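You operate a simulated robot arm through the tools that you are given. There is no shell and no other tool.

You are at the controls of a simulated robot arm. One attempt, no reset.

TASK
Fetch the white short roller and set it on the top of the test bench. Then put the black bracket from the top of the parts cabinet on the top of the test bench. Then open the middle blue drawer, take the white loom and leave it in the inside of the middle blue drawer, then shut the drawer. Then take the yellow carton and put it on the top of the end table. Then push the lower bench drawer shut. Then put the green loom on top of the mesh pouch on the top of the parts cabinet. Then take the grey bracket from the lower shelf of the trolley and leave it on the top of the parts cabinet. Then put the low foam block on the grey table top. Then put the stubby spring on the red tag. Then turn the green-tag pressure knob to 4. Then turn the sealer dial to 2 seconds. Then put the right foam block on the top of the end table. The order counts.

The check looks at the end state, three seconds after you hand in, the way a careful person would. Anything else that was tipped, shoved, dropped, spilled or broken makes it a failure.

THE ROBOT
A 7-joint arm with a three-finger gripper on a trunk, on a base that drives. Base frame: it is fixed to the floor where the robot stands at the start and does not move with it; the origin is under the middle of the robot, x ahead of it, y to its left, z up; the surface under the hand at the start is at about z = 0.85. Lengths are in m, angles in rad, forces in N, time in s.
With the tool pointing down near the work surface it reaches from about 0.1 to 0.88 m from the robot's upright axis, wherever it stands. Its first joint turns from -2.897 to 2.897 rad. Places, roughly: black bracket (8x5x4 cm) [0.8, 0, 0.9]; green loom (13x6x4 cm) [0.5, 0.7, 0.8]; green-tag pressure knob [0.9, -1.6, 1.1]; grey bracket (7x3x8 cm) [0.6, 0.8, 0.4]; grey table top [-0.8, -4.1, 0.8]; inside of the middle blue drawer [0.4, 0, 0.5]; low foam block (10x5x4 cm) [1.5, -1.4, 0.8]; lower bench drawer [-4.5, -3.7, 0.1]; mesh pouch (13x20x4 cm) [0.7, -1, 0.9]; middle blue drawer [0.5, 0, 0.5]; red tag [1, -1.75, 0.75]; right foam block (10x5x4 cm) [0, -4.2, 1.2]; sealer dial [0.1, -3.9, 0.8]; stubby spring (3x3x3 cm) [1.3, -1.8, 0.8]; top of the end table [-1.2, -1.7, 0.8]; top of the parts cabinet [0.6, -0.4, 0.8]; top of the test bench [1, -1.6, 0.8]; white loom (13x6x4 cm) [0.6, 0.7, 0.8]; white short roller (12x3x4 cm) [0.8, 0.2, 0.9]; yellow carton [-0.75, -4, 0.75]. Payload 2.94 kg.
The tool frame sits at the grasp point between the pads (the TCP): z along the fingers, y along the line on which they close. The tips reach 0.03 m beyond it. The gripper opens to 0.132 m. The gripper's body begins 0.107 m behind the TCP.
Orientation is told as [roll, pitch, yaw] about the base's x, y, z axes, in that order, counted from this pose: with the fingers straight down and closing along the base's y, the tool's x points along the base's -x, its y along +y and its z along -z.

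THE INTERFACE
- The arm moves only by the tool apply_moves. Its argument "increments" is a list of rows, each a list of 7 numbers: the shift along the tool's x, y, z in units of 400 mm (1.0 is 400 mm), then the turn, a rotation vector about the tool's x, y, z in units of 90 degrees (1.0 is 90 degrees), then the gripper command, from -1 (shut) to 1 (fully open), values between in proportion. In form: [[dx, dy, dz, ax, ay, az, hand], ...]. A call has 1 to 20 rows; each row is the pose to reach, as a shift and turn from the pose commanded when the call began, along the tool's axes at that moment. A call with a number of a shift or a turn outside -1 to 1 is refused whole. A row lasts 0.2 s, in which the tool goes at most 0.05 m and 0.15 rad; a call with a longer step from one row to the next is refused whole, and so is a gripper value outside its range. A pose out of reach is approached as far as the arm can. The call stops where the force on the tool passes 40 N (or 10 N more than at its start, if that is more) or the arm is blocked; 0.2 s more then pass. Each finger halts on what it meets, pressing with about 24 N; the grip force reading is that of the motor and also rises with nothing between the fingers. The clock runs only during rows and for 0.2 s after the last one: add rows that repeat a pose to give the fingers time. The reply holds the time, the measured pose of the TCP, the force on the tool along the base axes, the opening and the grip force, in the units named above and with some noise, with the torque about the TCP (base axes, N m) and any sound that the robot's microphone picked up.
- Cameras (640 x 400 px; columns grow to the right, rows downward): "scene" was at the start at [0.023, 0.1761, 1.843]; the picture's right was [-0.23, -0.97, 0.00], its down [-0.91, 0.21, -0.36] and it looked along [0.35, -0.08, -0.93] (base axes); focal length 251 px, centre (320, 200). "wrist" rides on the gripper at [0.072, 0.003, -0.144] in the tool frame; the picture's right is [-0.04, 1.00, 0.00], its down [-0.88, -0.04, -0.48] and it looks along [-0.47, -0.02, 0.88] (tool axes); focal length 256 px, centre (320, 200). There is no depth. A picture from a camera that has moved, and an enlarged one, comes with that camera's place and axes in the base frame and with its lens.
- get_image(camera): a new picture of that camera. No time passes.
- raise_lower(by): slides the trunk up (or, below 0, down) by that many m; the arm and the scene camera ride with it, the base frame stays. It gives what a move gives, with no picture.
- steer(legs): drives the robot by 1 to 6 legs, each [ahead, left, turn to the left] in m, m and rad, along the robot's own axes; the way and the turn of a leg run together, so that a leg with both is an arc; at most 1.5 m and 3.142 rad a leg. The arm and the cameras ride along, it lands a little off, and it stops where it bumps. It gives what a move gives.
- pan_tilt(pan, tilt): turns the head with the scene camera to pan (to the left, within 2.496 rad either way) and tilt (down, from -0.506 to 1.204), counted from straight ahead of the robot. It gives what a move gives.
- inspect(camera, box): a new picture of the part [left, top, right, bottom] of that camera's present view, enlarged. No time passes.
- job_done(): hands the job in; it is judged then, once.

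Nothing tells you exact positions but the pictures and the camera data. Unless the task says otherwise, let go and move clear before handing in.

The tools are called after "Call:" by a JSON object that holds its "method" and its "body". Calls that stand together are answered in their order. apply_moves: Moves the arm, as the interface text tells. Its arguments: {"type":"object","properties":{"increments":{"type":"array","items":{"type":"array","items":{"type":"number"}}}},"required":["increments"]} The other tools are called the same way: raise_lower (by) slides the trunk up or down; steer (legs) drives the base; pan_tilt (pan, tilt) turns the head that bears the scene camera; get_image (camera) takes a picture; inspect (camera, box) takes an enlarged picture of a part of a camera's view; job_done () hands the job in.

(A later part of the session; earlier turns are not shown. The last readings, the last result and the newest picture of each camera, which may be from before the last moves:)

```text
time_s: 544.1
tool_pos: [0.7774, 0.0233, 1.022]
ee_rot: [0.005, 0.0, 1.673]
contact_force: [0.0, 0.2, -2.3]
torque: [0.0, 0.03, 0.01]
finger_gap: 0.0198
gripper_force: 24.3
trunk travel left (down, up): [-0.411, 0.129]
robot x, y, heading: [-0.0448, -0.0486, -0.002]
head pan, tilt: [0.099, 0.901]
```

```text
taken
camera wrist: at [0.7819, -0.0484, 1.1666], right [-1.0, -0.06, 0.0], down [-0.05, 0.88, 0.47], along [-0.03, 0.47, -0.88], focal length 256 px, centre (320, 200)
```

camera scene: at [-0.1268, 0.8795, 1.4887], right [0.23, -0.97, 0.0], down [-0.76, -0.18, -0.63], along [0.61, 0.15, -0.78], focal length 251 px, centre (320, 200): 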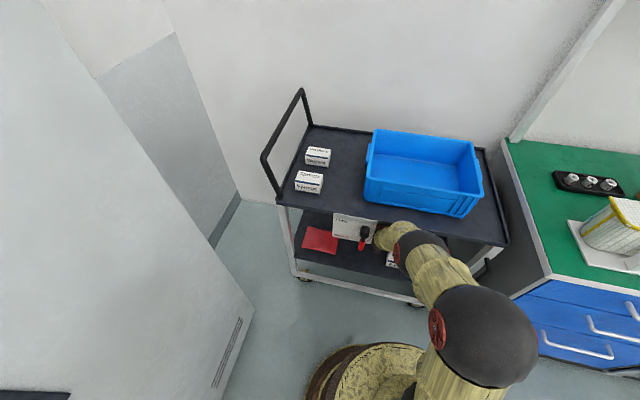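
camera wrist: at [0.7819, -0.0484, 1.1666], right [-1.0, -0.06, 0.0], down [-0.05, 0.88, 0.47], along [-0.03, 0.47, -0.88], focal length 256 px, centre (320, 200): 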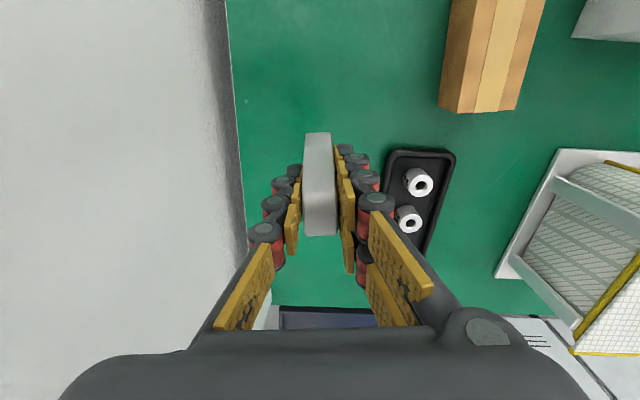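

Call:
{"method": "apply_moves", "body": {"increments": [[0, 0, 0.1, 0, 0, 0, -1], [0, 0, 0.2, 0, 0, 0, -1], [0, 0, 0.26, 0, 0, 0, -1], [0, 0, 0.28, 0, 0, 0, -1]]}}

Call:
{"method": "apply_moves", "body": {"increments": [[0, 0, 0.012, 0, 0, 0, -1], [0, 0, 0.022, 0, 0, 0, -1]]}}

```text
time_s: 545.1
tool_pos: [0.774, 0.0233, 0.9106]
ee_rot: [0.004, -0.001, 1.674]
contact_force: [-0.4, -0.4, -1.9]
torque: [-0.01, 0.04, 0.01]
finger_gap: 0.0196
gripper_force: 24.6
trunk travel left (down, up): [-0.411, 0.129]
robot x, y, heading: [-0.0462, -0.052, -0.002]
head pan, tilt: [0.099, 0.901]
```

```text
time_s: 545.7
tool_pos: [0.7754, 0.0234, 0.9016]
ee_rot: [0.004, 0.001, 1.673]
contact_force: [-0.7, 0.4, -1.0]
torque: [-0.01, 0.01, 0.01]
finger_gap: 0.0194
gripper_force: 24.0
trunk travel left (down, up): [-0.411, 0.129]
robot x, y, heading: [-0.0493, -0.0513, -0.003]
head pan, tilt: [0.099, 0.901]
```

Call:
{"method": "apply_moves", "body": {"increments": [[0, 0, 0.012, 0, 0, 0, -1], [0, 0, 0.02, 0, 0, 0, -1]]}}

Call:
{"method": "get_image", "body": {"camera": "wrist"}}

```text
time_s: 546.3
tool_pos: [0.7746, 0.0239, 0.8975]
ee_rot: [0.002, 0.001, 1.675]
contact_force: [-8.8, -1.8, 14.9]
torque: [0.09, 0.33, 0.02]
finger_gap: 0.0195
gripper_force: 23.7
trunk travel left (down, up): [-0.411, 0.129]
robot x, y, heading: [-0.0479, -0.0483, 0.003]
head pan, tilt: [0.099, 0.901]
```

```text
taken
camera wrist: at [0.7793, -0.0483, 1.0414], right [-1.0, -0.06, 0.0], down [-0.05, 0.88, 0.47], along [-0.03, 0.47, -0.88], focal length 256 px, centre (320, 200)
```

wrist: 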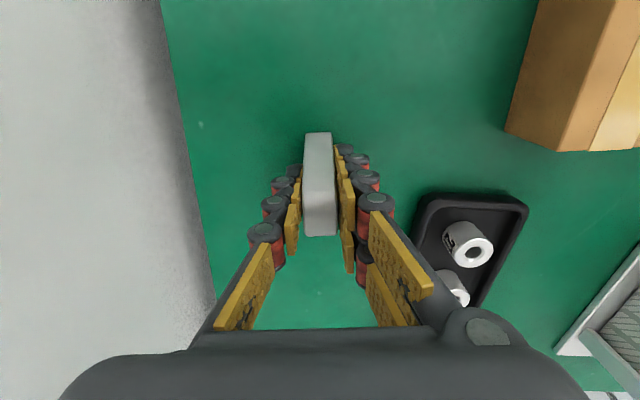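

Touching down. Releasing and lifting a little, then backing out from under the shelf.

Call:
{"method": "apply_moves", "body": {"increments": [[0, 0, -0.006, 0, 0, 0, -0.5], [0, 0, -0.006, 0, 0, 0, -0.25], [0, 0, -0.006, 0, 0, 0, -0.2], [0, 0, -0.04, 0, 0, 0, -0.2], [0, 0, -0.12, 0, 0, 0, -0.2], [0, 0, -0.22, 0, 0, 0, -0.2], [0, 0, -0.3, 0, 0, 0, -0.2]]}}

Call:
{"method": "get_image", "body": {"camera": "wrist"}}

```text
time_s: 547.9
tool_pos: [0.7759, 0.0231, 1.0141]
ee_rot: [0.005, -0.002, 1.673]
contact_force: [0.8, 0.0, -1.5]
torque: [0.02, -0.04, -0.04]
finger_gap: 0.0525
gripper_force: 0.0
trunk travel left (down, up): [-0.411, 0.129]
robot x, y, heading: [-0.0465, -0.046, -0.0]
head pan, tilt: [0.099, 0.901]
```

```text
taken
camera wrist: at [0.7805, -0.0483, 1.1583], right [-1.0, -0.06, 0.0], down [-0.05, 0.88, 0.47], along [-0.03, 0.47, -0.88], focal length 256 px, centre (320, 200)
```

wrist: 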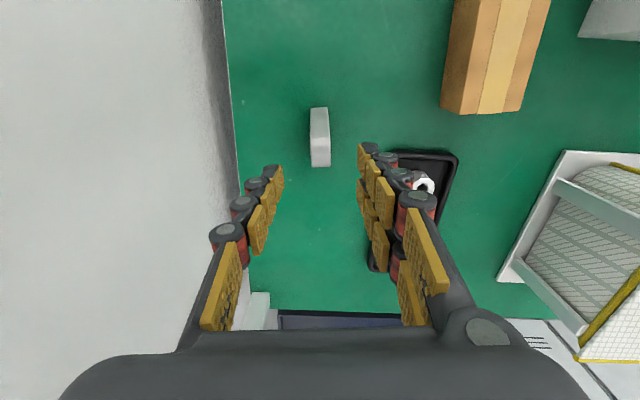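

The grey bracket stands on the cabinet. Backing out and heading for the low foam block at the back of the test bench.

Call:
{"method": "steer", "body": {"legs": [[-0.13, 0, 0]]}}

Call:
{"method": "apply_moves", "body": {"increments": [[0, 0, -0.1, 0, 0, 0, 0], [0, 0, -0.2, 0, 0, 0, 0], [0, 0, -0.3, 0, 0, 0, 0], [0, 0, -0.36, 0, 0, 0, 0]]}}

Call:
{"method": "steer", "body": {"legs": [[-0.36, 0, 0]]}}

Call:
{"method": "apply_moves", "body": {"increments": [[0.02, 0.09, 0, 0, 0, 0.09, 0], [0.04, 0.18, 0, 0, 0, 0.18, 0], [0.06, 0.27, 0, 0, 0, 0.27, 0], [0.08, 0.36, 0, 0, 0, 0.36, 0], [0.1, 0.45, 0, 0, 0, 0.45, 0], [0.12, 0.54, 0, 0, 0, 0.54, 0], [0.12, 0.63, 0, 0, 0, 0.63, 0], [0.12, 0.72, 0, 0, 0, 0.72, 0], [0.12, 0.8, 0, 0, 0, 0.81, 0], [0.12, 0.85, 0, 0, 0, 0.9, 0], [0.12, 0.85, 0, 0, 0, 0.99, 0]]}}

```text
time_s: 549.2
tool_pos: [0.6443, 0.0241, 1.0165]
ee_rot: [0.002, 0.001, 1.672]
contact_force: [-0.2, 0.6, 0.2]
torque: [0.03, -0.03, 0.0]
finger_gap: 0.0528
gripper_force: 0.1
trunk travel left (down, up): [-0.411, 0.129]
robot x, y, heading: [-0.1799, -0.0474, 0.0]
head pan, tilt: [0.099, 0.901]
```

```text
time_s: 550.2
tool_pos: [0.6475, 0.0228, 1.1594]
ee_rot: [0.003, 0.0, 1.673]
contact_force: [0.5, 0.1, -0.1]
torque: [-0.01, -0.03, -0.01]
finger_gap: 0.0656
gripper_force: 0.0
trunk travel left (down, up): [-0.411, 0.129]
robot x, y, heading: [-0.1768, -0.0497, -0.003]
head pan, tilt: [0.099, 0.901]
```

```text
time_s: 552.5
tool_pos: [0.2903, 0.0175, 1.1597]
ee_rot: [0.001, 0.003, 1.665]
contact_force: [-1.3, -0.4, 1.5]
torque: [0.01, -0.06, -0.01]
finger_gap: 0.0657
gripper_force: 0.1
trunk travel left (down, up): [-0.411, 0.129]
robot x, y, heading: [-0.5349, -0.0482, -0.006]
head pan, tilt: [0.099, 0.901]
```

```text
time_s: 554.9
tool_pos: [-0.0434, -0.0624, 1.1601]
ee_rot: [0.0, 0.002, 0.109]
contact_force: [0.7, 0.9, 0.3]
torque: [0.01, 0.01, 0.03]
finger_gap: 0.0661
gripper_force: 0.1
trunk travel left (down, up): [-0.411, 0.129]
robot x, y, heading: [-0.5344, -0.0472, -0.01]
head pan, tilt: [0.099, 0.901]
```

Call:
{"method": "steer", "body": {"legs": [[0.17, 0, 0.01], [0, -1.3, 0], [0, -1.3, 0], [0, 0, 1.57]]}}

Call:
{"method": "steer", "body": {"legs": [[0, -0.95, 0], [0, -0.95, 0]]}}

Call:
{"method": "pan_tilt", "body": {"pan": 0.3, "tilt": 0.7}}

Call:
{"method": "get_image", "body": {"camera": "scene"}}

```text
time_s: 572.5
tool_pos: [-0.3393, -2.1682, 1.1609]
ee_rot: [-0.002, 0.003, 1.685]
contact_force: [-1.2, -1.0, -0.7]
torque: [0.0, 0.03, -0.04]
finger_gap: 0.0659
gripper_force: 0.1
trunk travel left (down, up): [-0.411, 0.129]
robot x, y, heading: [-0.3544, -2.6593, 1.569]
head pan, tilt: [0.099, 0.901]
```

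```text
time_s: 581.6
tool_pos: [1.5074, -2.1844, 1.1613]
ee_rot: [-0.002, 0.002, 1.683]
contact_force: [-1.5, -0.5, 0.3]
torque: [-0.01, -0.09, 0.0]
finger_gap: 0.0659
gripper_force: 0.1
trunk travel left (down, up): [-0.411, 0.129]
robot x, y, heading: [1.4922, -2.6756, 1.566]
head pan, tilt: [0.099, 0.901]
stopped in leg 2: the robot was blocked; the commanded pose is now the measured one
```

```text
time_s: 582.3
tool_pos: [1.5084, -2.1834, 1.1608]
ee_rot: [-0.002, 0.006, 1.679]
contact_force: [0.3, 0.2, -0.1]
torque: [-0.03, -0.03, 0.0]
finger_gap: 0.066
gripper_force: 0.1
trunk travel left (down, up): [-0.411, 0.129]
robot x, y, heading: [1.4925, -2.6744, 1.563]
head pan, tilt: [0.3, 0.7]
```

```text
taken
camera scene: at [1.2757, -2.6236, 1.9149], right [0.96, 0.29, 0.0], down [0.19, -0.62, -0.76], along [-0.22, 0.73, -0.64], focal length 251 px, centre (320, 200)
```

scene: 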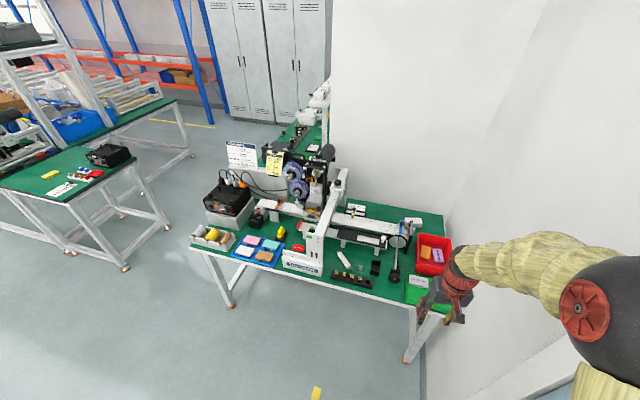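

Call:
{"method": "inspect", "body": {"camera": "scene", "box": [330, 190, 460, 290]}}

Call:
{"method": "steer", "body": {"legs": [[0, 0.14, 0]]}}

```text
4.00 times, centred on (395, 240) of scene
camera zoom: at [1.2757, -2.6236, 1.9149], right [0.96, 0.29, 0.0], down [0.19, -0.62, -0.76], along [-0.22, 0.73, -0.64], focal length 1005 px, centre (20, 40)
```

zoom: 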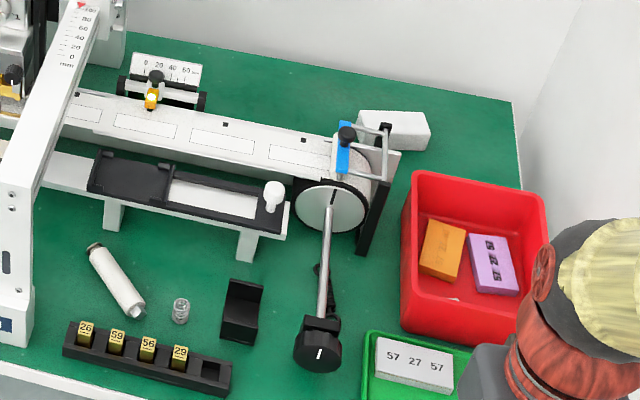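

```text
time_s: 583.6
tool_pos: [1.3705, -2.1831, 1.161]
ee_rot: [-0.003, 0.003, 1.683]
contact_force: [-1.2, 0.5, 0.0]
torque: [0.03, -0.07, 0.01]
finger_gap: 0.0662
gripper_force: 0.1
trunk travel left (down, up): [-0.411, 0.129]
robot x, y, heading: [1.3544, -2.6734, 1.568]
head pan, tilt: [0.3, 0.7]
```

Low foam block at about (1.52, -1.385), long side along x, behind the roller frame. I'll turn the gripper to close along y and move in over it from the right side.

Call:
{"method": "apply_moves", "body": {"increments": [[0, 0, 0, 0, 0, -0.085, 0.5], [0, 0, 0, 0, 0, -0.17, 1], [0, 0, 0, 0, 0, -0.255, 1], [0, 0, 0, 0, 0, -0.34, 1], [0, 0, 0, 0, 0, -0.425, 1], [0, 0, 0, 0, 0, -0.51, 1], [0, 0, 0, 0, 0, -0.595, 1], [0, 0, 0, 0, 0, -0.68, 1], [0, 0, 0, 0, 0, -0.765, 1], [0, 0, 0, 0, 0, -0.85, 1], [0, 0, 0, 0, 0, -0.93, 1]]}}

Call:
{"method": "steer", "body": {"legs": [[0.44, 0, 0]]}}

Call:
{"method": "get_image", "body": {"camera": "wrist"}}

```text
time_s: 586.0
tool_pos: [1.3705, -2.1826, 1.1617]
ee_rot: [0.002, -0.001, -3.136]
contact_force: [-0.5, -0.6, -1.2]
torque: [0.03, -0.01, -0.01]
finger_gap: 0.132
gripper_force: 0.1
trunk travel left (down, up): [-0.411, 0.129]
robot x, y, heading: [1.3535, -2.6733, 1.563]
head pan, tilt: [0.3, 0.7]
```

```text
time_s: 588.6
tool_pos: [1.3686, -1.7506, 1.1612]
ee_rot: [0.003, 0.001, -3.132]
contact_force: [-0.1, -0.1, 0.6]
torque: [-0.04, 0.02, 0.01]
finger_gap: 0.1321
gripper_force: 0.0
trunk travel left (down, up): [-0.411, 0.129]
robot x, y, heading: [1.3563, -2.2422, 1.568]
head pan, tilt: [0.3, 0.7]
```

```text
taken
camera wrist: at [1.4406, -1.7527, 1.3039], right [-0.03, -1.0, 0.0], down [-0.88, 0.03, 0.47], along [-0.47, 0.01, -0.88], focal length 256 px, centre (320, 200)
```

wrist: 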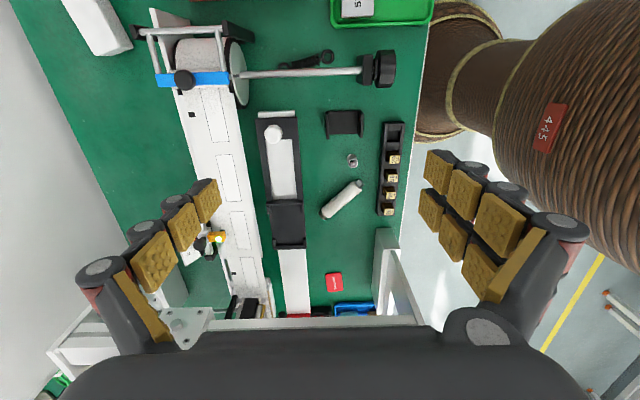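

Call:
{"method": "apply_moves", "body": {"increments": [[0.04, -0.1, 0, 0, 0, 0, 1], [0.08, -0.2, 0, 0, 0, 0, 1], [0.12, -0.3, 0, 0, 0, 0, 1], [0.16, -0.4, 0, 0, 0, 0, 1], [0.2, -0.5, 0, 0, 0, 0, 1], [0.25, -0.6, 0, 0, 0, 0, 1], [0.3, -0.7, 0, 0, 0, 0, 1], [0.325, -0.75, 0, 0, 0, 0, 1]]}}

Call:
{"method": "get_image", "body": {"camera": "wrist"}}

```text
time_s: 590.5
tool_pos: [1.4957, -1.4499, 1.1603]
ee_rot: [0.003, 0.002, -3.131]
contact_force: [0.1, -0.6, 0.3]
torque: [-0.03, -0.03, -0.03]
finger_gap: 0.1321
gripper_force: 0.1
trunk travel left (down, up): [-0.411, 0.129]
robot x, y, heading: [1.3561, -2.2455, 1.572]
head pan, tilt: [0.3, 0.7]
```

```text
taken
camera wrist: at [1.5688, -1.4524, 1.3044], right [-0.03, -1.0, 0.0], down [-0.88, 0.03, 0.47], along [-0.47, 0.01, -0.88], focal length 256 px, centre (320, 200)
```

wrist: 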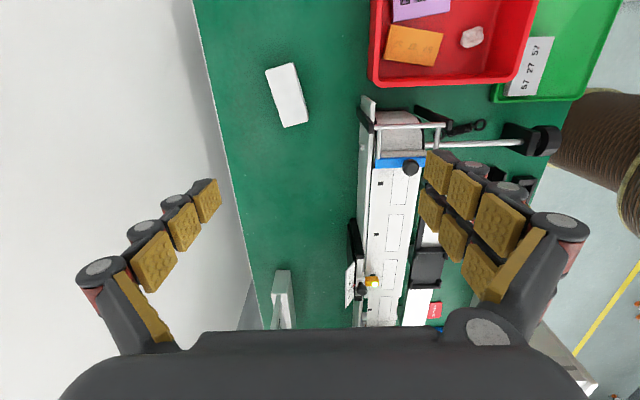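

Call:
{"method": "apply_moves", "body": {"increments": [[0.054, -0.1, 0, 0, 0, -0.064, 0.6], [0.054, -0.1345, 0.06, 0, 0, -0.128, 0.4], [0.054, -0.1345, 0.16, 0, 0, -0.128, 0.3], [0.054, -0.1345, 0.28, 0, 0, -0.128, 0.3], [0.054, -0.1345, 0.4, 0, 0, -0.128, 0.3], [0.054, -0.1345, 0.52, 0, 0, -0.128, 0.3]]}}

Call:
{"method": "get_image", "body": {"camera": "wrist"}}

```text
time_s: 591.9
tool_pos: [1.5179, -1.3958, 0.9536]
ee_rot: [0.0, 0.001, -2.932]
contact_force: [0.4, 0.3, 0.9]
torque: [-0.09, 0.04, 0.02]
finger_gap: 0.0856
gripper_force: 0.0
trunk travel left (down, up): [-0.411, 0.129]
robot x, y, heading: [1.3555, -2.2458, 1.571]
head pan, tilt: [0.3, 0.7]
```

```text
taken
camera wrist: at [1.588, -1.384, 1.0969], right [0.17, -0.99, 0.0], down [-0.87, -0.15, 0.47], along [-0.47, -0.08, -0.88], focal length 256 px, centre (320, 200)
```

wrist: 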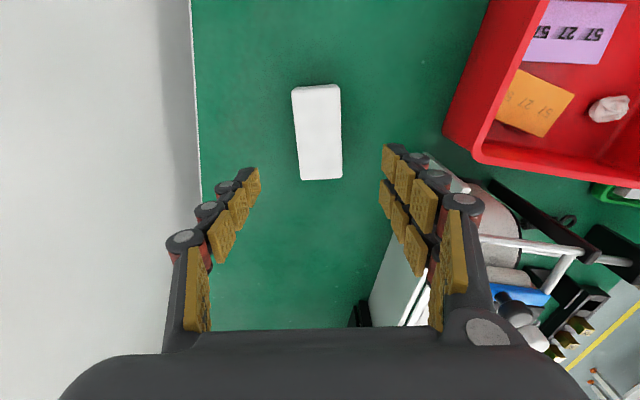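

Call:
{"method": "apply_moves", "body": {"increments": [[0, 0, 0.1, 0, 0, 0, 0.3], [0, 0, 0.2, 0, 0, 0, 0.3], [0, 0, 0.3, 0, 0, 0, 0.3], [0, 0, 0.34, 0, 0, 0, 0.3]]}}

Call:
{"method": "get_image", "body": {"camera": "wrist"}}

```text
time_s: 592.9
tool_pos: [1.5182, -1.4035, 0.8168]
ee_rot: [0.004, 0.0, -2.932]
contact_force: [-0.4, 0.5, 0.1]
torque: [-0.1, -0.01, 0.01]
finger_gap: 0.0857
gripper_force: 0.0
out of reach, approached as far as the arm can: row 3, 4
trunk travel left (down, up): [-0.411, 0.129]
robot x, y, heading: [1.3542, -2.2434, 1.571]
head pan, tilt: [0.3, 0.7]
```

```text
taken
camera wrist: at [1.5877, -1.3907, 0.9605], right [0.17, -0.99, 0.0], down [-0.87, -0.14, 0.48], along [-0.47, -0.08, -0.88], focal length 256 px, centre (320, 200)
```

wrist: 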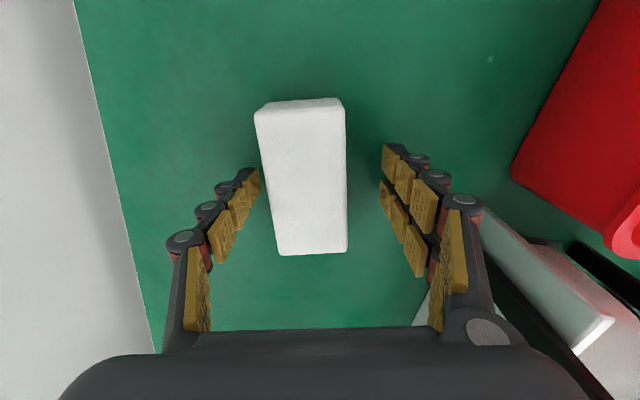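

Call:
{"method": "apply_moves", "body": {"increments": [[0, 0, 0, 0, 0, 0, -0.2], [0, 0, 0, 0, 0, 0, -1], [0, 0, 0, 0, 0, 0, -1], [0, 0, 0, 0, 0, 0, -1], [0, 0, 0, 0, 0, 0, -1]]}}

Call:
{"method": "raise_lower", "body": {"by": 0.04}}

Call:
{"method": "get_image", "body": {"camera": "wrist"}}

```text
time_s: 594.0
tool_pos: [1.5169, -1.4028, 0.8185]
ee_rot: [0.003, 0.001, -2.932]
contact_force: [0.0, -0.7, 1.1]
torque: [-0.02, 0.01, 0.03]
finger_gap: 0.0485
gripper_force: 24.2
trunk travel left (down, up): [-0.411, 0.129]
robot x, y, heading: [1.3557, -2.242, 1.571]
head pan, tilt: [0.3, 0.7]
```

```text
time_s: 594.9
tool_pos: [1.5155, -1.403, 0.857]
ee_rot: [0.002, -0.001, -2.933]
contact_force: [0.4, -0.3, -1.2]
torque: [-0.03, 0.0, -0.01]
finger_gap: 0.0485
gripper_force: 23.7
trunk travel left (down, up): [-0.451, 0.089]
robot x, y, heading: [1.3568, -2.2461, 1.571]
head pan, tilt: [0.3, 0.7]
```

```text
taken
camera wrist: at [1.5876, -1.391, 1.0008], right [0.17, -0.99, 0.0], down [-0.87, -0.14, 0.48], along [-0.47, -0.08, -0.88], focal length 256 px, centre (320, 200)
```

wrist: 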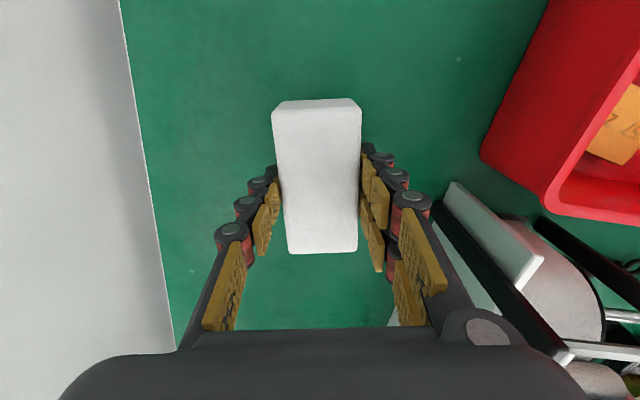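

Block is held. Raising straight up, then withdrawing over the bench.

Call:
{"method": "apply_moves", "body": {"increments": [[0, 0.0, -0.1, 0, 0, 0, -1], [0, 0.0, -0.2, 0, 0, 0, -1], [0, 0.0, -0.3, 0, 0, 0, -1], [0, 0.0, -0.4, 0, 0, 0, -1], [0, 0.0, -0.5, 0, 0, 0, -1], [0, 0.0, -0.6, 0, 0, 0, -1], [0, 0.0, -0.7, 0, 0, 0, -1], [0, 0.1, -0.72, 0, 0, 0, -1], [0, 0.2, -0.72, 0, 0, 0, -1], [0, 0.3, -0.72, 0, 0, 0, -1], [0, 0.4, -0.72, 0, 0, 0, -1], [0, 0.5, -0.72, 0, 0, 0, -1], [0, 0.6, -0.72, 0, 0, 0, -1], [0, 0.7, -0.72, 0, 0, 0, -1]]}}

Call:
{"method": "get_image", "body": {"camera": "wrist"}}

```text
time_s: 597.9
tool_pos: [1.5764, -1.6788, 1.1489]
ee_rot: [0.0, 0.0, -2.932]
contact_force: [0.0, 0.0, 0.3]
torque: [0.06, 0.01, 0.0]
finger_gap: 0.0484
gripper_force: 23.5
trunk travel left (down, up): [-0.451, 0.089]
robot x, y, heading: [1.3545, -2.2459, 1.569]
head pan, tilt: [0.3, 0.7]
```

```text
taken
camera wrist: at [1.6475, -1.666, 1.2919], right [0.17, -0.99, 0.0], down [-0.87, -0.15, 0.47], along [-0.47, -0.08, -0.88], focal length 256 px, centre (320, 200)
```

wrist: 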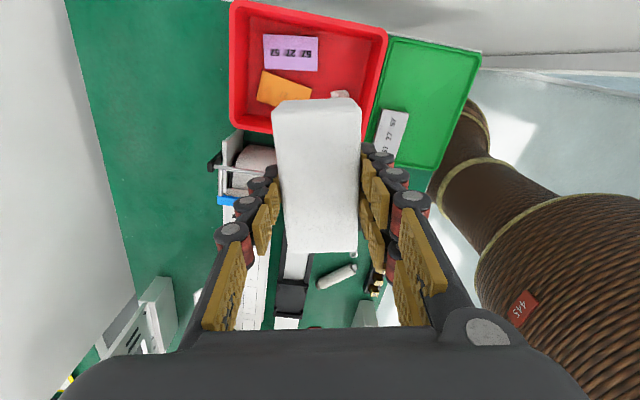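

Call:
{"method": "steer", "body": {"legs": [[-0.45, 0, 0], [0, 1.05, 0], [0, 1.05, 0], [0, 0, 1.57], [0, 0, 1.57]]}}

Call:
{"method": "get_image", "body": {"camera": "wrist"}}

```text
time_s: 618.2
tool_pos: [-0.9304, -3.2682, 1.1478]
ee_rot: [0.002, 0.0, 0.244]
contact_force: [-0.4, 0.2, -1.0]
torque: [0.02, 0.02, 0.01]
finger_gap: 0.0487
gripper_force: 23.6
trunk travel left (down, up): [-0.451, 0.089]
robot x, y, heading: [-0.7291, -2.6918, -1.538]
head pan, tilt: [0.3, 0.7]
```

```text
taken
camera wrist: at [-1.0015, -3.2821, 1.2915], right [-0.2, 0.98, 0.0], down [0.86, 0.17, 0.47], along [0.47, 0.1, -0.88], focal length 256 px, centre (320, 200)
```

wrist: 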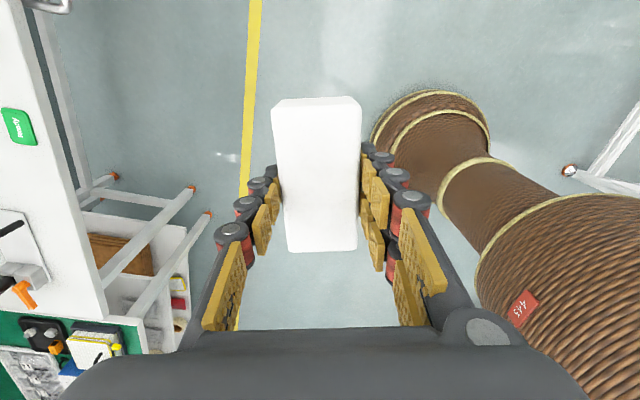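

Call:
{"method": "steer", "body": {"legs": [[0.57, 0, -0.03]]}}

Call:
{"method": "get_image", "body": {"camera": "wrist"}}

```text
time_s: 621.5
tool_pos: [-0.9496, -3.8388, 1.1482]
ee_rot: [0.003, -0.001, 0.198]
contact_force: [-0.7, -0.9, -0.3]
torque: [0.03, 0.01, -0.01]
finger_gap: 0.0487
gripper_force: 23.7
trunk travel left (down, up): [-0.451, 0.089]
robot x, y, heading: [-0.7217, -3.2746, -1.583]
head pan, tilt: [0.3, 0.7]
```

```text
taken
camera wrist: at [-1.0205, -3.8496, 1.2911], right [-0.15, 0.99, 0.0], down [0.87, 0.13, 0.48], along [0.47, 0.08, -0.88], focal length 256 px, centre (320, 200)
```

wrist: 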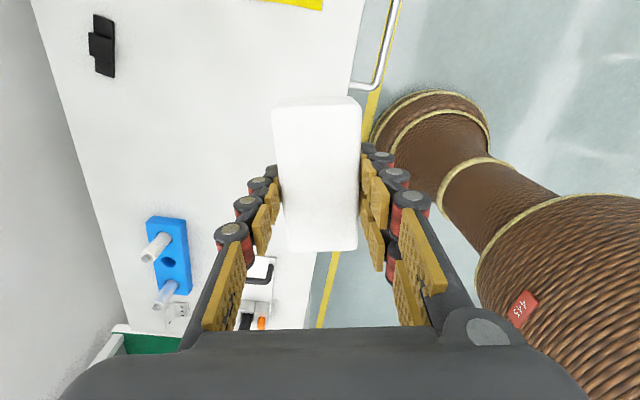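

Call:
{"method": "apply_moves", "body": {"increments": [[-0.046, -0.1, 0, 0, 0, 0, -1], [-0.092, -0.2, 0.03, 0, 0, 0, -1], [-0.138, -0.3, 0.06, 0, 0, 0, -1], [-0.184, -0.4, 0.1, 0, 0, 0, -1], [-0.23, -0.5, 0.14, 0, 0, 0, -1], [-0.23, -0.505, 0.26, 0, 0, 0, -1], [-0.23, -0.505, 0.38, 0, 0, 0, -1], [-0.23, -0.505, 0.5, 0, 0, 0, -1]]}}

Call:
{"method": "get_image", "body": {"camera": "wrist"}}

```text
time_s: 623.3
tool_pos: [-0.8207, -4.0163, 0.9466]
ee_rot: [0.003, 0.001, 0.199]
contact_force: [-0.3, -1.0, 0.6]
torque: [0.1, -0.02, 0.01]
finger_gap: 0.0485
gripper_force: 24.0
trunk travel left (down, up): [-0.451, 0.089]
robot x, y, heading: [-0.7239, -3.2725, -1.585]
head pan, tilt: [0.3, 0.7]
```

```text
taken
camera wrist: at [-0.8909, -4.0277, 1.0918], right [-0.15, 0.99, 0.0], down [0.87, 0.14, 0.47], along [0.47, 0.07, -0.88], focal length 256 px, centre (320, 200)
```

wrist: 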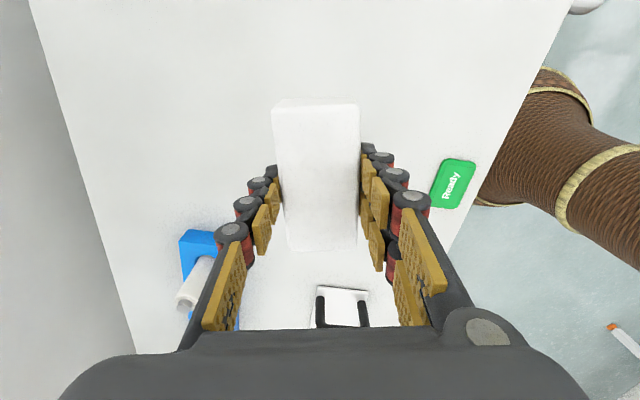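

Call:
{"method": "apply_moves", "body": {"increments": [[0, 0, 0.1, 0, 0, 0, -1], [0, 0, 0.2, 0, 0, 0, -1], [0, 0, 0.27, 0, 0, 0, -1], [0, 0, 0.3, 0, 0, 0, -1]]}}

Call:
{"method": "apply_moves", "body": {"increments": [[0, 0, 0.012, 0, 0, 0, -1], [0, 0, 0.022, 0, 0, 0, -1]]}}

```text
time_s: 624.3
tool_pos: [-0.8193, -4.0146, 0.8283]
ee_rot: [0.003, 0.0, 0.2]
contact_force: [-1.0, 0.4, -0.1]
torque: [-0.01, -0.03, 0.02]
finger_gap: 0.0487
gripper_force: 24.7
trunk travel left (down, up): [-0.451, 0.089]
robot x, y, heading: [-0.723, -3.2749, -1.582]
head pan, tilt: [0.3, 0.7]
```

```text
time_s: 624.9
tool_pos: [-0.8188, -4.016, 0.8196]
ee_rot: [0.004, 0.001, 0.201]
contact_force: [-0.8, -0.4, 0.5]
torque: [0.03, 0.0, 0.04]
finger_gap: 0.0487
gripper_force: 23.6
trunk travel left (down, up): [-0.451, 0.089]
robot x, y, heading: [-0.7216, -3.2704, -1.584]
head pan, tilt: [0.3, 0.7]
```

Call:
{"method": "apply_moves", "body": {"increments": [[0, 0, 0.008, 0, 0, 0, -1], [0, 0, 0.016, 0, 0, 0, -1]]}}

```text
time_s: 625.5
tool_pos: [-0.8194, -4.0175, 0.8146]
ee_rot: [-0.001, 0.001, 0.199]
contact_force: [1.5, 3.1, 18.5]
torque: [0.15, -0.05, 0.01]
finger_gap: 0.0487
gripper_force: 23.4
trunk travel left (down, up): [-0.451, 0.089]
robot x, y, heading: [-0.723, -3.276, -1.585]
head pan, tilt: [0.3, 0.7]
```

Contact. Releasing and lifting.

Call:
{"method": "apply_moves", "body": {"increments": [[0, 0, -0.006, 0, 0, 0, -0.1], [0, 0, -0.006, 0, 0, 0, 0.2], [0, 0, -0.006, 0, 0, 0, 0.2], [0, 0, -0.04, 0, 0, 0, 0.2], [0, 0, -0.12, 0, 0, 0, 0.2], [0, 0, -0.22, 0, 0, 0, 0.2], [0, 0, -0.34, 0, 0, 0, 0.2], [0, 0, -0.46, 0, 0, 0, 0.2], [0, 0, -0.58, 0, 0, 0, 0.2], [0, 0, -0.7, 0, 0, 0, 0.2], [0, 0, -0.82, 0, 0, 0, 0.2]]}}

Call:
{"method": "get_image", "body": {"camera": "wrist"}}

```text
time_s: 627.9
tool_pos: [-0.8181, -4.0157, 1.1417]
ee_rot: [0.003, 0.0, 0.198]
contact_force: [-0.1, 0.5, -1.6]
torque: [-0.13, 0.0, 0.0]
finger_gap: 0.0794
gripper_force: 0.1
trunk travel left (down, up): [-0.451, 0.089]
robot x, y, heading: [-0.722, -3.2736, -1.584]
head pan, tilt: [0.3, 0.7]
```

```text
taken
camera wrist: at [-0.8901, -4.0272, 1.2854], right [-0.16, 0.99, 0.0], down [0.87, 0.14, 0.47], along [0.47, 0.08, -0.88], focal length 256 px, centre (320, 200)
```

wrist: 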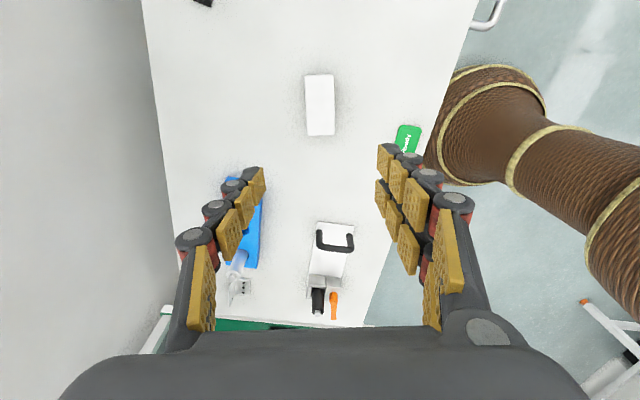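

Foam block is on the grey table. Next the spring: retract, rotate the wrist for it, and return to the bench.

Call:
{"method": "apply_moves", "body": {"increments": [[-0.013, 0.062, 0, 0, 0, 0.09, 0], [-0.025, 0.125, 0, 0, 0, 0.18, 0], [-0.038, 0.187, 0, 0, 0, 0.27, 0], [-0.05, 0.25, 0, 0, 0, 0.36, 0], [-0.063, 0.312, 0, 0, 0, 0.45, 0], [-0.075, 0.375, 0, 0, 0, 0.54, 0], [-0.088, 0.437, 0, 0, 0, 0.63, 0], [-0.1, 0.5, 0, 0, 0, 0.72, 0], [-0.113, 0.562, 0, 0, 0, 0.81, 0], [-0.125, 0.625, 0, 0, 0, 0.9, 0], [-0.138, 0.686, 0, 0, 0, 0.99, 0]]}}

Call:
{"method": "apply_moves", "body": {"increments": [[0, 0, 0, 0, 0, 0.09, 0], [0, 0, 0, 0, 0, 0.18, 0], [0, 0, 0, 0, 0, 0.27, 0], [0, 0, 0, 0, 0, 0.36, 0], [0, 0, 0, 0, 0, 0.45, 0], [0, 0, 0, 0, 0, 0.54, 0], [0, 0, 0, 0, 0, 0.63, 0], [0, 0, 0, 0, 0, 0.72, 0], [0, 0, 0, 0, 0, 0.81, 0], [0, 0, 0, 0, 0, 0.9, 0], [0, 0, 0, 0, 0, 0.99, 0]]}}

Call:
{"method": "steer", "body": {"legs": [[-0.6, 0, 0], [0, 0, 1.57], [0, 0, 1.57]]}}

Call:
{"method": "steer", "body": {"legs": [[0, -0.95, 0], [0, -0.95, 0]]}}

```text
time_s: 630.3
tool_pos: [-0.8201, -3.7366, 1.1405]
ee_rot: [-0.001, 0.003, -1.356]
contact_force: [-0.3, 0.2, 1.0]
torque: [-0.05, 0.0, -0.01]
finger_gap: 0.0661
gripper_force: 0.0
trunk travel left (down, up): [-0.451, 0.089]
robot x, y, heading: [-0.7207, -3.2747, -1.584]
head pan, tilt: [0.3, 0.7]
```

```text
time_s: 632.7
tool_pos: [-0.818, -3.7368, 1.1411]
ee_rot: [-0.004, 0.002, -2.913]
contact_force: [0.7, 0.2, -0.4]
torque: [0.0, 0.01, -0.01]
finger_gap: 0.066
gripper_force: 0.1
trunk travel left (down, up): [-0.451, 0.089]
robot x, y, heading: [-0.7232, -3.2751, -1.583]
head pan, tilt: [0.3, 0.7]
```

```text
time_s: 643.8
tool_pos: [-0.6143, -2.2133, 1.1403]
ee_rot: [-0.003, 0.0, 0.224]
contact_force: [0.7, -0.5, 0.4]
torque: [-0.01, 0.02, -0.02]
finger_gap: 0.0661
gripper_force: 0.0
trunk travel left (down, up): [-0.451, 0.089]
robot x, y, heading: [-0.7116, -2.6739, 1.552]
head pan, tilt: [0.3, 0.7]
```

```text
time_s: 653.2
tool_pos: [1.2676, -2.2383, 1.1414]
ee_rot: [-0.003, 0.001, 0.235]
contact_force: [0.4, -0.2, 0.1]
torque: [-0.01, 0.01, 0.0]
finger_gap: 0.0659
gripper_force: 0.1
trunk travel left (down, up): [-0.451, 0.089]
robot x, y, heading: [1.1707, -2.6985, 1.558]
head pan, tilt: [0.3, 0.7]
```

Call:
{"method": "steer", "body": {"legs": [[0.22, 0, 0]]}}

Call:
{"method": "apply_moves", "body": {"increments": [[-0.02, 0.09, 0.03, 0, 0, 0.08, 0], [-0.04, 0.18, 0.06, 0, 0, 0.15, 0], [-0.06, 0.27, 0.09, 0, 0, 0.15, 0], [-0.09, 0.36, 0.12, 0, 0, 0.15, 0], [-0.11, 0.44, 0.15, 0, 0, 0.15, 0]]}}

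Call:
{"method": "get_image", "body": {"camera": "wrist"}}

```text
time_s: 654.9
tool_pos: [1.2677, -2.0175, 1.1393]
ee_rot: [-0.003, 0.0, 0.236]
contact_force: [-0.7, -0.4, 0.5]
torque: [-0.02, 0.0, -0.03]
finger_gap: 0.0661
gripper_force: 0.1
trunk travel left (down, up): [-0.451, 0.089]
robot x, y, heading: [1.1713, -2.4834, 1.566]
head pan, tilt: [0.3, 0.7]
```

```text
time_s: 656.1
tool_pos: [1.2682, -1.8351, 1.0802]
ee_rot: [-0.004, -0.003, 0.0]
contact_force: [0.9, 0.3, -0.2]
torque: [-0.05, 0.02, 0.05]
finger_gap: 0.0661
gripper_force: 0.0
trunk travel left (down, up): [-0.451, 0.089]
robot x, y, heading: [1.1789, -2.4831, 1.567]
head pan, tilt: [0.3, 0.7]
```

```text
taken
camera wrist: at [1.1962, -1.8325, 1.2235], right [0.04, 1.0, 0.0], down [0.88, -0.04, 0.48], along [0.48, -0.02, -0.88], focal length 256 px, centre (320, 200)
```

wrist: 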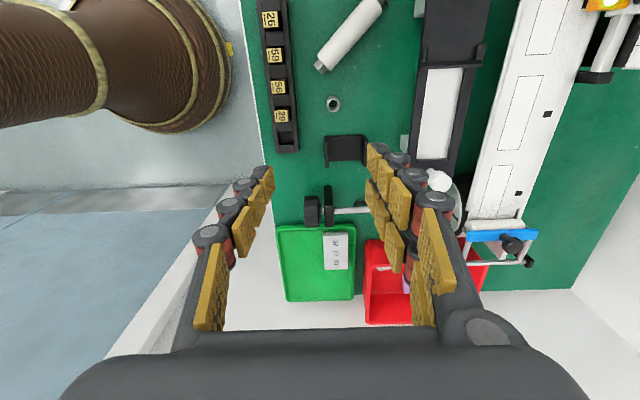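

Call:
{"method": "apply_moves", "body": {"increments": [[0.028, 0.0525, 0.1, 0, 0, 0, 0], [0.028, 0.0525, 0.2, 0, 0, 0, 0], [0.028, 0.0525, 0.3, 0, 0, 0, 0], [0.028, 0.0525, 0.42, 0, 0, 0, 0]]}}

Call:
{"method": "get_image", "body": {"camera": "wrist"}}

```text
time_s: 657.1
tool_pos: [1.2588, -1.813, 0.9128]
ee_rot: [0.0, -0.003, 0.0]
contact_force: [-0.3, 0.7, -0.2]
torque: [-0.13, 0.04, -0.03]
finger_gap: 0.0662
gripper_force: 0.2
trunk travel left (down, up): [-0.451, 0.089]
robot x, y, heading: [1.173, -2.4818, 1.565]
head pan, tilt: [0.3, 0.7]
```

```text
taken
camera wrist: at [1.1864, -1.81, 1.057], right [0.04, 1.0, 0.0], down [0.88, -0.04, 0.48], along [0.48, -0.02, -0.88], focal length 256 px, centre (320, 200)
```

wrist: 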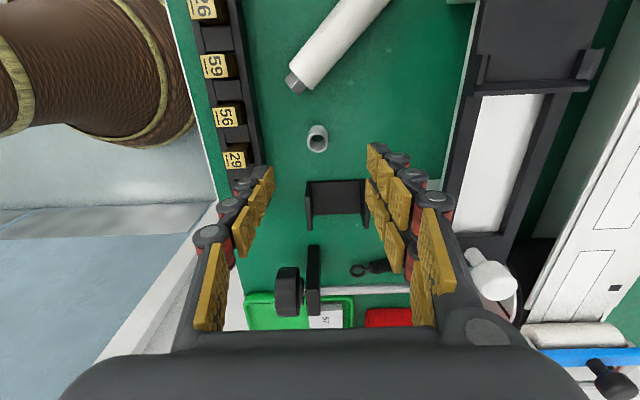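

Call:
{"method": "apply_moves", "body": {"increments": [[0, -0.008, 0.1, 0, 0, 0, 0], [0, -0.008, 0.2, 0, 0, 0, 0], [0, -0.008, 0.248, 0, 0, 0, -0.2], [0, -0.008, 0.248, 0, 0, 0, -0.6], [0, -0.008, 0.248, 0, 0, 0, -1], [0, -0.008, 0.248, 0, 0, 0, -1], [0, -0.008, 0.248, 0, 0, 0, -1]]}}

Call:
{"method": "get_image", "body": {"camera": "wrist"}}

```text
time_s: 658.7
tool_pos: [1.2608, -1.8185, 0.814]
ee_rot: [-0.003, -0.002, 0.0]
contact_force: [0.3, -0.2, 0.4]
torque: [0.0, 0.0, -0.02]
finger_gap: 0.02
gripper_force: 24.2
trunk travel left (down, up): [-0.451, 0.089]
robot x, y, heading: [1.1765, -2.4844, 1.564]
head pan, tilt: [0.3, 0.7]
```

```text
taken
camera wrist: at [1.1878, -1.816, 0.9577], right [0.04, 1.0, 0.0], down [0.88, -0.04, 0.48], along [0.48, -0.02, -0.88], focal length 256 px, centre (320, 200)
```

wrist: 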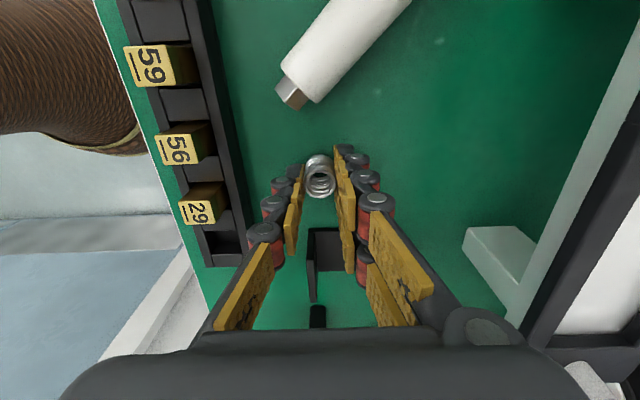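

Spring gripped (2 cm). Lifting it.

Call:
{"method": "apply_moves", "body": {"increments": [[0, 0, -0.04, 0, 0, 0, -1], [0, 0, -0.12, 0, 0, 0, -1], [0, 0, -0.22, 0, 0, 0, -1], [0, 0, -0.32, 0, 0, 0, -1], [0, 0, -0.44, 0, 0, 0, -1], [0, 0, -0.56, 0, 0, 0, -1], [0, 0, -0.68, 0, 0, 0, -1], [0, 0, -0.8, 0, 0, 0, -1], [0, 0, -0.9, 0, 0, 0, -1]]}}

Call:
{"method": "get_image", "body": {"camera": "wrist"}}

```text
time_s: 660.7
tool_pos: [1.2578, -1.8202, 1.1716]
ee_rot: [-0.003, -0.001, -0.001]
contact_force: [0.3, 0.6, -1.2]
torque: [0.01, 0.01, -0.01]
finger_gap: 0.02
gripper_force: 24.7
trunk travel left (down, up): [-0.451, 0.089]
robot x, y, heading: [1.1735, -2.4764, 1.57]
head pan, tilt: [0.3, 0.7]
```

```text
taken
camera wrist: at [1.185, -1.8158, 1.3162], right [0.04, 1.0, 0.0], down [0.88, -0.04, 0.48], along [0.48, -0.02, -0.88], focal length 256 px, centre (320, 200)
```

wrist: 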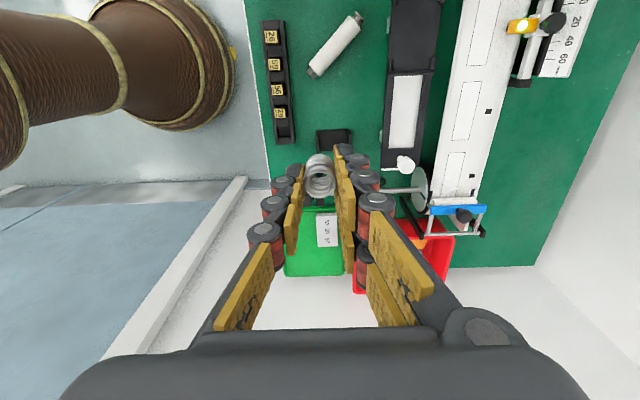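

Call:
{"method": "steer", "body": {"legs": [[-0.2, 0, 0], [0, 0.37, 0]]}}

Call:
{"method": "get_image", "body": {"camera": "wrist"}}

Call:
{"method": "pan_tilt", "body": {"pan": 0.3, "tilt": 0.75}}

Call:
{"method": "get_image", "body": {"camera": "scene"}}

```text
time_s: 664.3
tool_pos: [0.8778, -2.0128, 1.1723]
ee_rot: [-0.004, -0.002, 0.006]
contact_force: [-1.5, -0.2, -0.1]
torque: [-0.03, -0.03, -0.01]
finger_gap: 0.0201
gripper_force: 23.7
trunk travel left (down, up): [-0.451, 0.089]
robot x, y, heading: [0.8022, -2.6775, 1.566]
head pan, tilt: [0.3, 0.7]
```

```text
taken
camera wrist: at [0.8052, -2.0105, 1.3161], right [0.04, 1.0, 0.0], down [0.88, -0.03, 0.48], along [0.48, -0.02, -0.88], focal length 256 px, centre (320, 200)
```

wrist: 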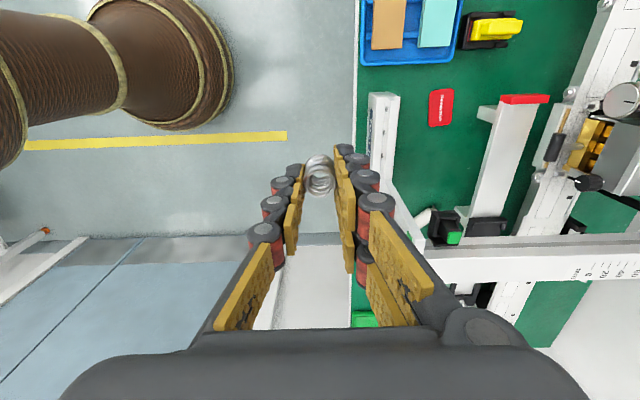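

```text
time_s: 664.9
tool_pos: [0.8782, -2.0137, 1.172]
ee_rot: [-0.004, -0.001, 0.005]
contact_force: [0.1, -0.3, 0.8]
torque: [0.02, 0.0, -0.02]
finger_gap: 0.0201
gripper_force: 24.0
trunk travel left (down, up): [-0.451, 0.089]
robot x, y, heading: [0.7982, -2.679, 1.574]
head pan, tilt: [0.3, 0.75]
```

```text
taken
camera scene: at [0.5832, -2.6291, 1.9508], right [0.96, 0.3, 0.0], down [0.2, -0.65, -0.73], along [-0.22, 0.7, -0.68], focal length 251 px, centre (320, 200)
```

scene: 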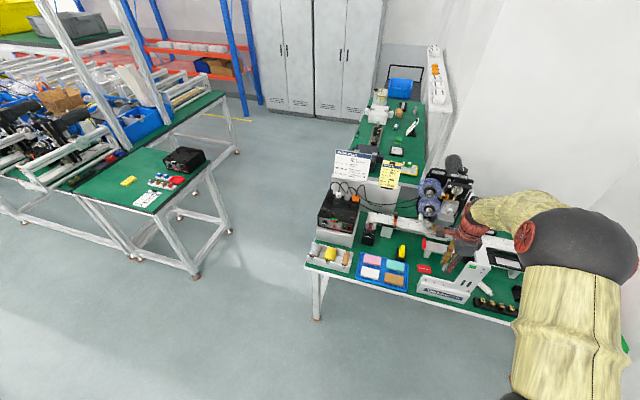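

Call:
{"method": "steer", "body": {"legs": [[0.2, 0, 0]]}}

Call:
{"method": "get_image", "body": {"camera": "wrist"}}

```text
time_s: 666.5
tool_pos: [0.8838, -1.811, 1.1704]
ee_rot: [-0.004, -0.001, -0.002]
contact_force: [0.7, 0.5, -1.2]
torque: [-0.09, 0.02, 0.01]
finger_gap: 0.02
gripper_force: 24.2
trunk travel left (down, up): [-0.451, 0.089]
robot x, y, heading: [0.7997, -2.4783, 1.562]
head pan, tilt: [0.3, 0.75]
```

```text
taken
camera wrist: at [0.8113, -1.808, 1.315], right [0.04, 1.0, 0.0], down [0.88, -0.04, 0.48], along [0.48, -0.02, -0.88], focal length 256 px, centre (320, 200)
```

wrist: 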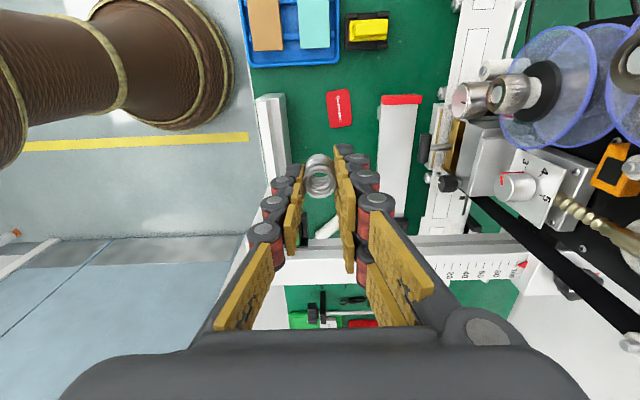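

Call:
{"method": "apply_moves", "body": {"increments": [[-0.033, 0.095, 0.05, 0, 0, 0, -1], [-0.033, 0.095, 0.15, 0, 0, 0, -1], [-0.033, 0.095, 0.26, 0, 0, 0, -1], [-0.033, 0.095, 0.37, 0, 0, 0, -1], [-0.033, 0.095, 0.48, 0, 0, 0, -1], [-0.033, 0.095, 0.6, 0, 0, 0, -1], [-0.033, 0.095, 0.7, 0, 0, 0, -1]]}}

Call:
{"method": "get_image", "body": {"camera": "wrist"}}

```text
time_s: 668.1
tool_pos: [0.8967, -1.7761, 0.8933]
ee_rot: [-0.003, -0.003, 0.0]
contact_force: [0.2, 1.0, 0.7]
torque: [-0.09, -0.01, 0.04]
finger_gap: 0.0199
gripper_force: 24.0
trunk travel left (down, up): [-0.451, 0.089]
robot x, y, heading: [0.7993, -2.4736, 1.564]
head pan, tilt: [0.3, 0.75]
```

```text
taken
camera wrist: at [0.8239, -1.7721, 1.0368], right [0.04, 1.0, 0.0], down [0.88, -0.04, 0.48], along [0.48, -0.02, -0.88], focal length 256 px, centre (320, 200)
```

wrist: 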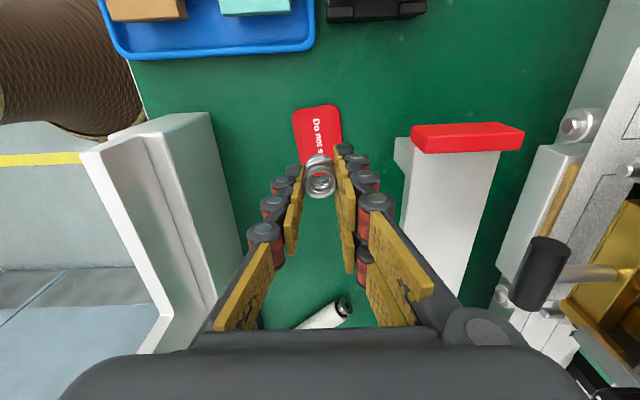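

Call:
{"method": "apply_moves", "body": {"increments": [[0, 0, 0.08, 0, 0, 0, -1], [0, 0, 0.14, 0, 0, 0, -1], [0, 0, 0.165, 0, 0, 0, -1]]}}

Call:
{"method": "apply_moves", "body": {"increments": [[0, 0, 0.008, 0, 0, 0, -1], [0, 0, 0.016, 0, 0, 0, -1]]}}

```text
time_s: 668.9
tool_pos: [0.898, -1.7759, 0.8263]
ee_rot: [-0.003, -0.003, -0.001]
contact_force: [1.5, 1.0, -0.2]
torque: [0.02, 0.0, 0.02]
finger_gap: 0.02
gripper_force: 23.7
trunk travel left (down, up): [-0.451, 0.089]
robot x, y, heading: [0.8008, -2.4792, 1.563]
head pan, tilt: [0.3, 0.75]
```

```text
time_s: 669.5
tool_pos: [0.8979, -1.776, 0.8193]
ee_rot: [-0.003, -0.002, -0.001]
contact_force: [0.1, -0.1, -1.1]
torque: [0.01, 0.03, 0.0]
finger_gap: 0.0199
gripper_force: 24.0
trunk travel left (down, up): [-0.451, 0.089]
robot x, y, heading: [0.8008, -2.4763, 1.564]
head pan, tilt: [0.3, 0.75]
```

Call:
{"method": "apply_moves", "body": {"increments": [[0, 0, 0.008, 0, 0, 0, -1]]}}

Call:
{"method": "get_image", "body": {"camera": "wrist"}}

```text
time_s: 669.9
tool_pos: [0.8983, -1.7768, 0.8185]
ee_rot: [-0.002, -0.003, 0.0]
contact_force: [0.3, -2.5, 9.7]
torque: [-0.11, 0.03, 0.0]
finger_gap: 0.02
gripper_force: 24.3
trunk travel left (down, up): [-0.451, 0.089]
robot x, y, heading: [0.7996, -2.4761, 1.568]
head pan, tilt: [0.3, 0.75]
```

```text
taken
camera wrist: at [0.8254, -1.7727, 0.9623], right [0.04, 1.0, 0.0], down [0.88, -0.04, 0.48], along [0.48, -0.02, -0.88], focal length 256 px, centre (320, 200)
```

wrist: 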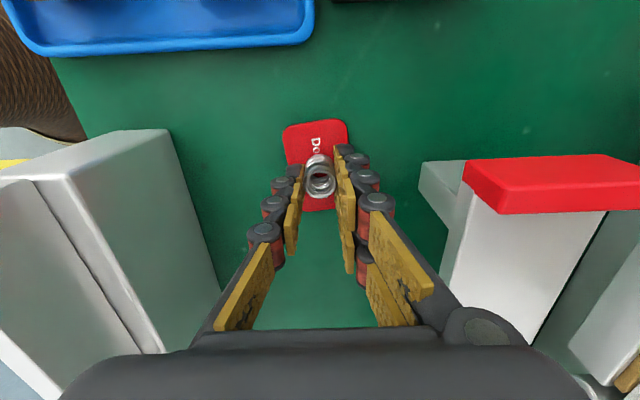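

Spring is on the red tag with light contact. Releasing gently and lifting straight up.

Call:
{"method": "apply_moves", "body": {"increments": [[0, 0, 0, 0, 0, 0, -0.6], [0, 0, 0, 0, 0, 0, -0.3], [0, 0, 0, 0, 0, 0, -0.2], [0, 0, -0.02, 0, 0, 0, -0.2], [0, 0, -0.06, 0, 0, 0, -0.2], [0, 0, -0.12, 0, 0, 0, -0.2], [0, 0, -0.2, 0, 0, 0, -0.2]]}}

Call:
{"method": "get_image", "body": {"camera": "wrist"}}

```text
time_s: 671.5
tool_pos: [0.897, -1.777, 0.8971]
ee_rot: [-0.002, -0.002, 0.0]
contact_force: [-0.7, 0.2, -1.1]
torque: [0.12, 0.03, -0.01]
finger_gap: 0.0526
gripper_force: 0.1
trunk travel left (down, up): [-0.451, 0.089]
robot x, y, heading: [0.8007, -2.4794, 1.559]
head pan, tilt: [0.3, 0.75]
```

```text
taken
camera wrist: at [0.825, -1.7732, 1.0406], right [0.04, 1.0, 0.0], down [0.88, -0.04, 0.48], along [0.48, -0.02, -0.88], focal length 256 px, centre (320, 200)
```

wrist: 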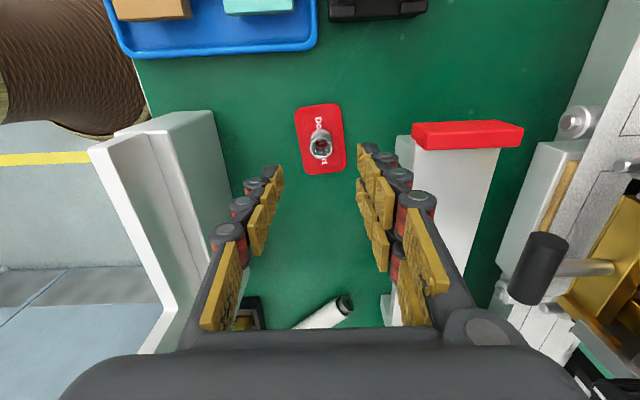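

The spring stands on the tag. Now I'll lift and study the pressure dial on the print head.

Call:
{"method": "apply_moves", "body": {"increments": [[0, 0, -0.1, 0, 0, 0, -0.2], [0, 0, -0.2, 0, 0, 0, -0.2], [0, 0, -0.3, 0, 0, 0, -0.2], [0, 0, -0.4, 0, 0, 0, -0.2], [0, -0.1, -0.5, 0, 0, 0, -0.2], [0, -0.2, -0.58, 0, 0, 0, -0.2], [0, -0.32, -0.6, 0, 0, 0, -0.2]]}}

Call:
{"method": "get_image", "body": {"camera": "scene"}}

Call:
{"method": "get_image", "body": {"camera": "wrist"}}

```text
refused: row 5 steps farther than a row can; nothing moved
```

```text
taken
camera scene: at [0.5839, -2.4273, 1.9508], right [0.96, 0.29, 0.0], down [0.2, -0.65, -0.73], along [-0.21, 0.7, -0.68], focal length 251 px, centre (320, 200)
```

scene: 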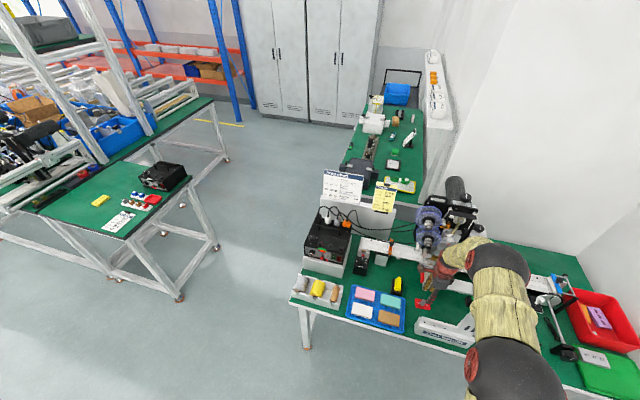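

```text
taken
camera wrist: at [0.825, -1.7732, 1.0406], right [0.04, 1.0, 0.0], down [0.88, -0.04, 0.48], along [0.48, -0.02, -0.88], focal length 256 px, centre (320, 200)
```

wrist: 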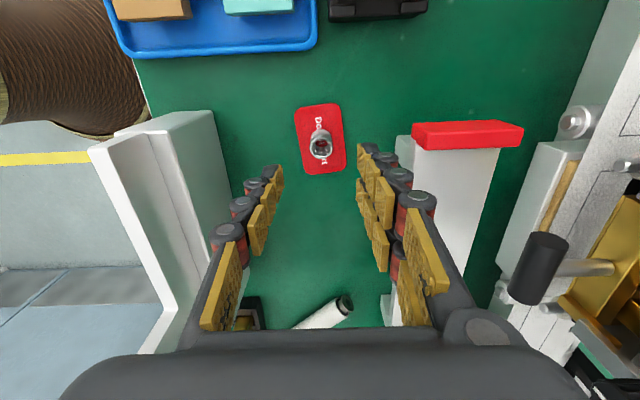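

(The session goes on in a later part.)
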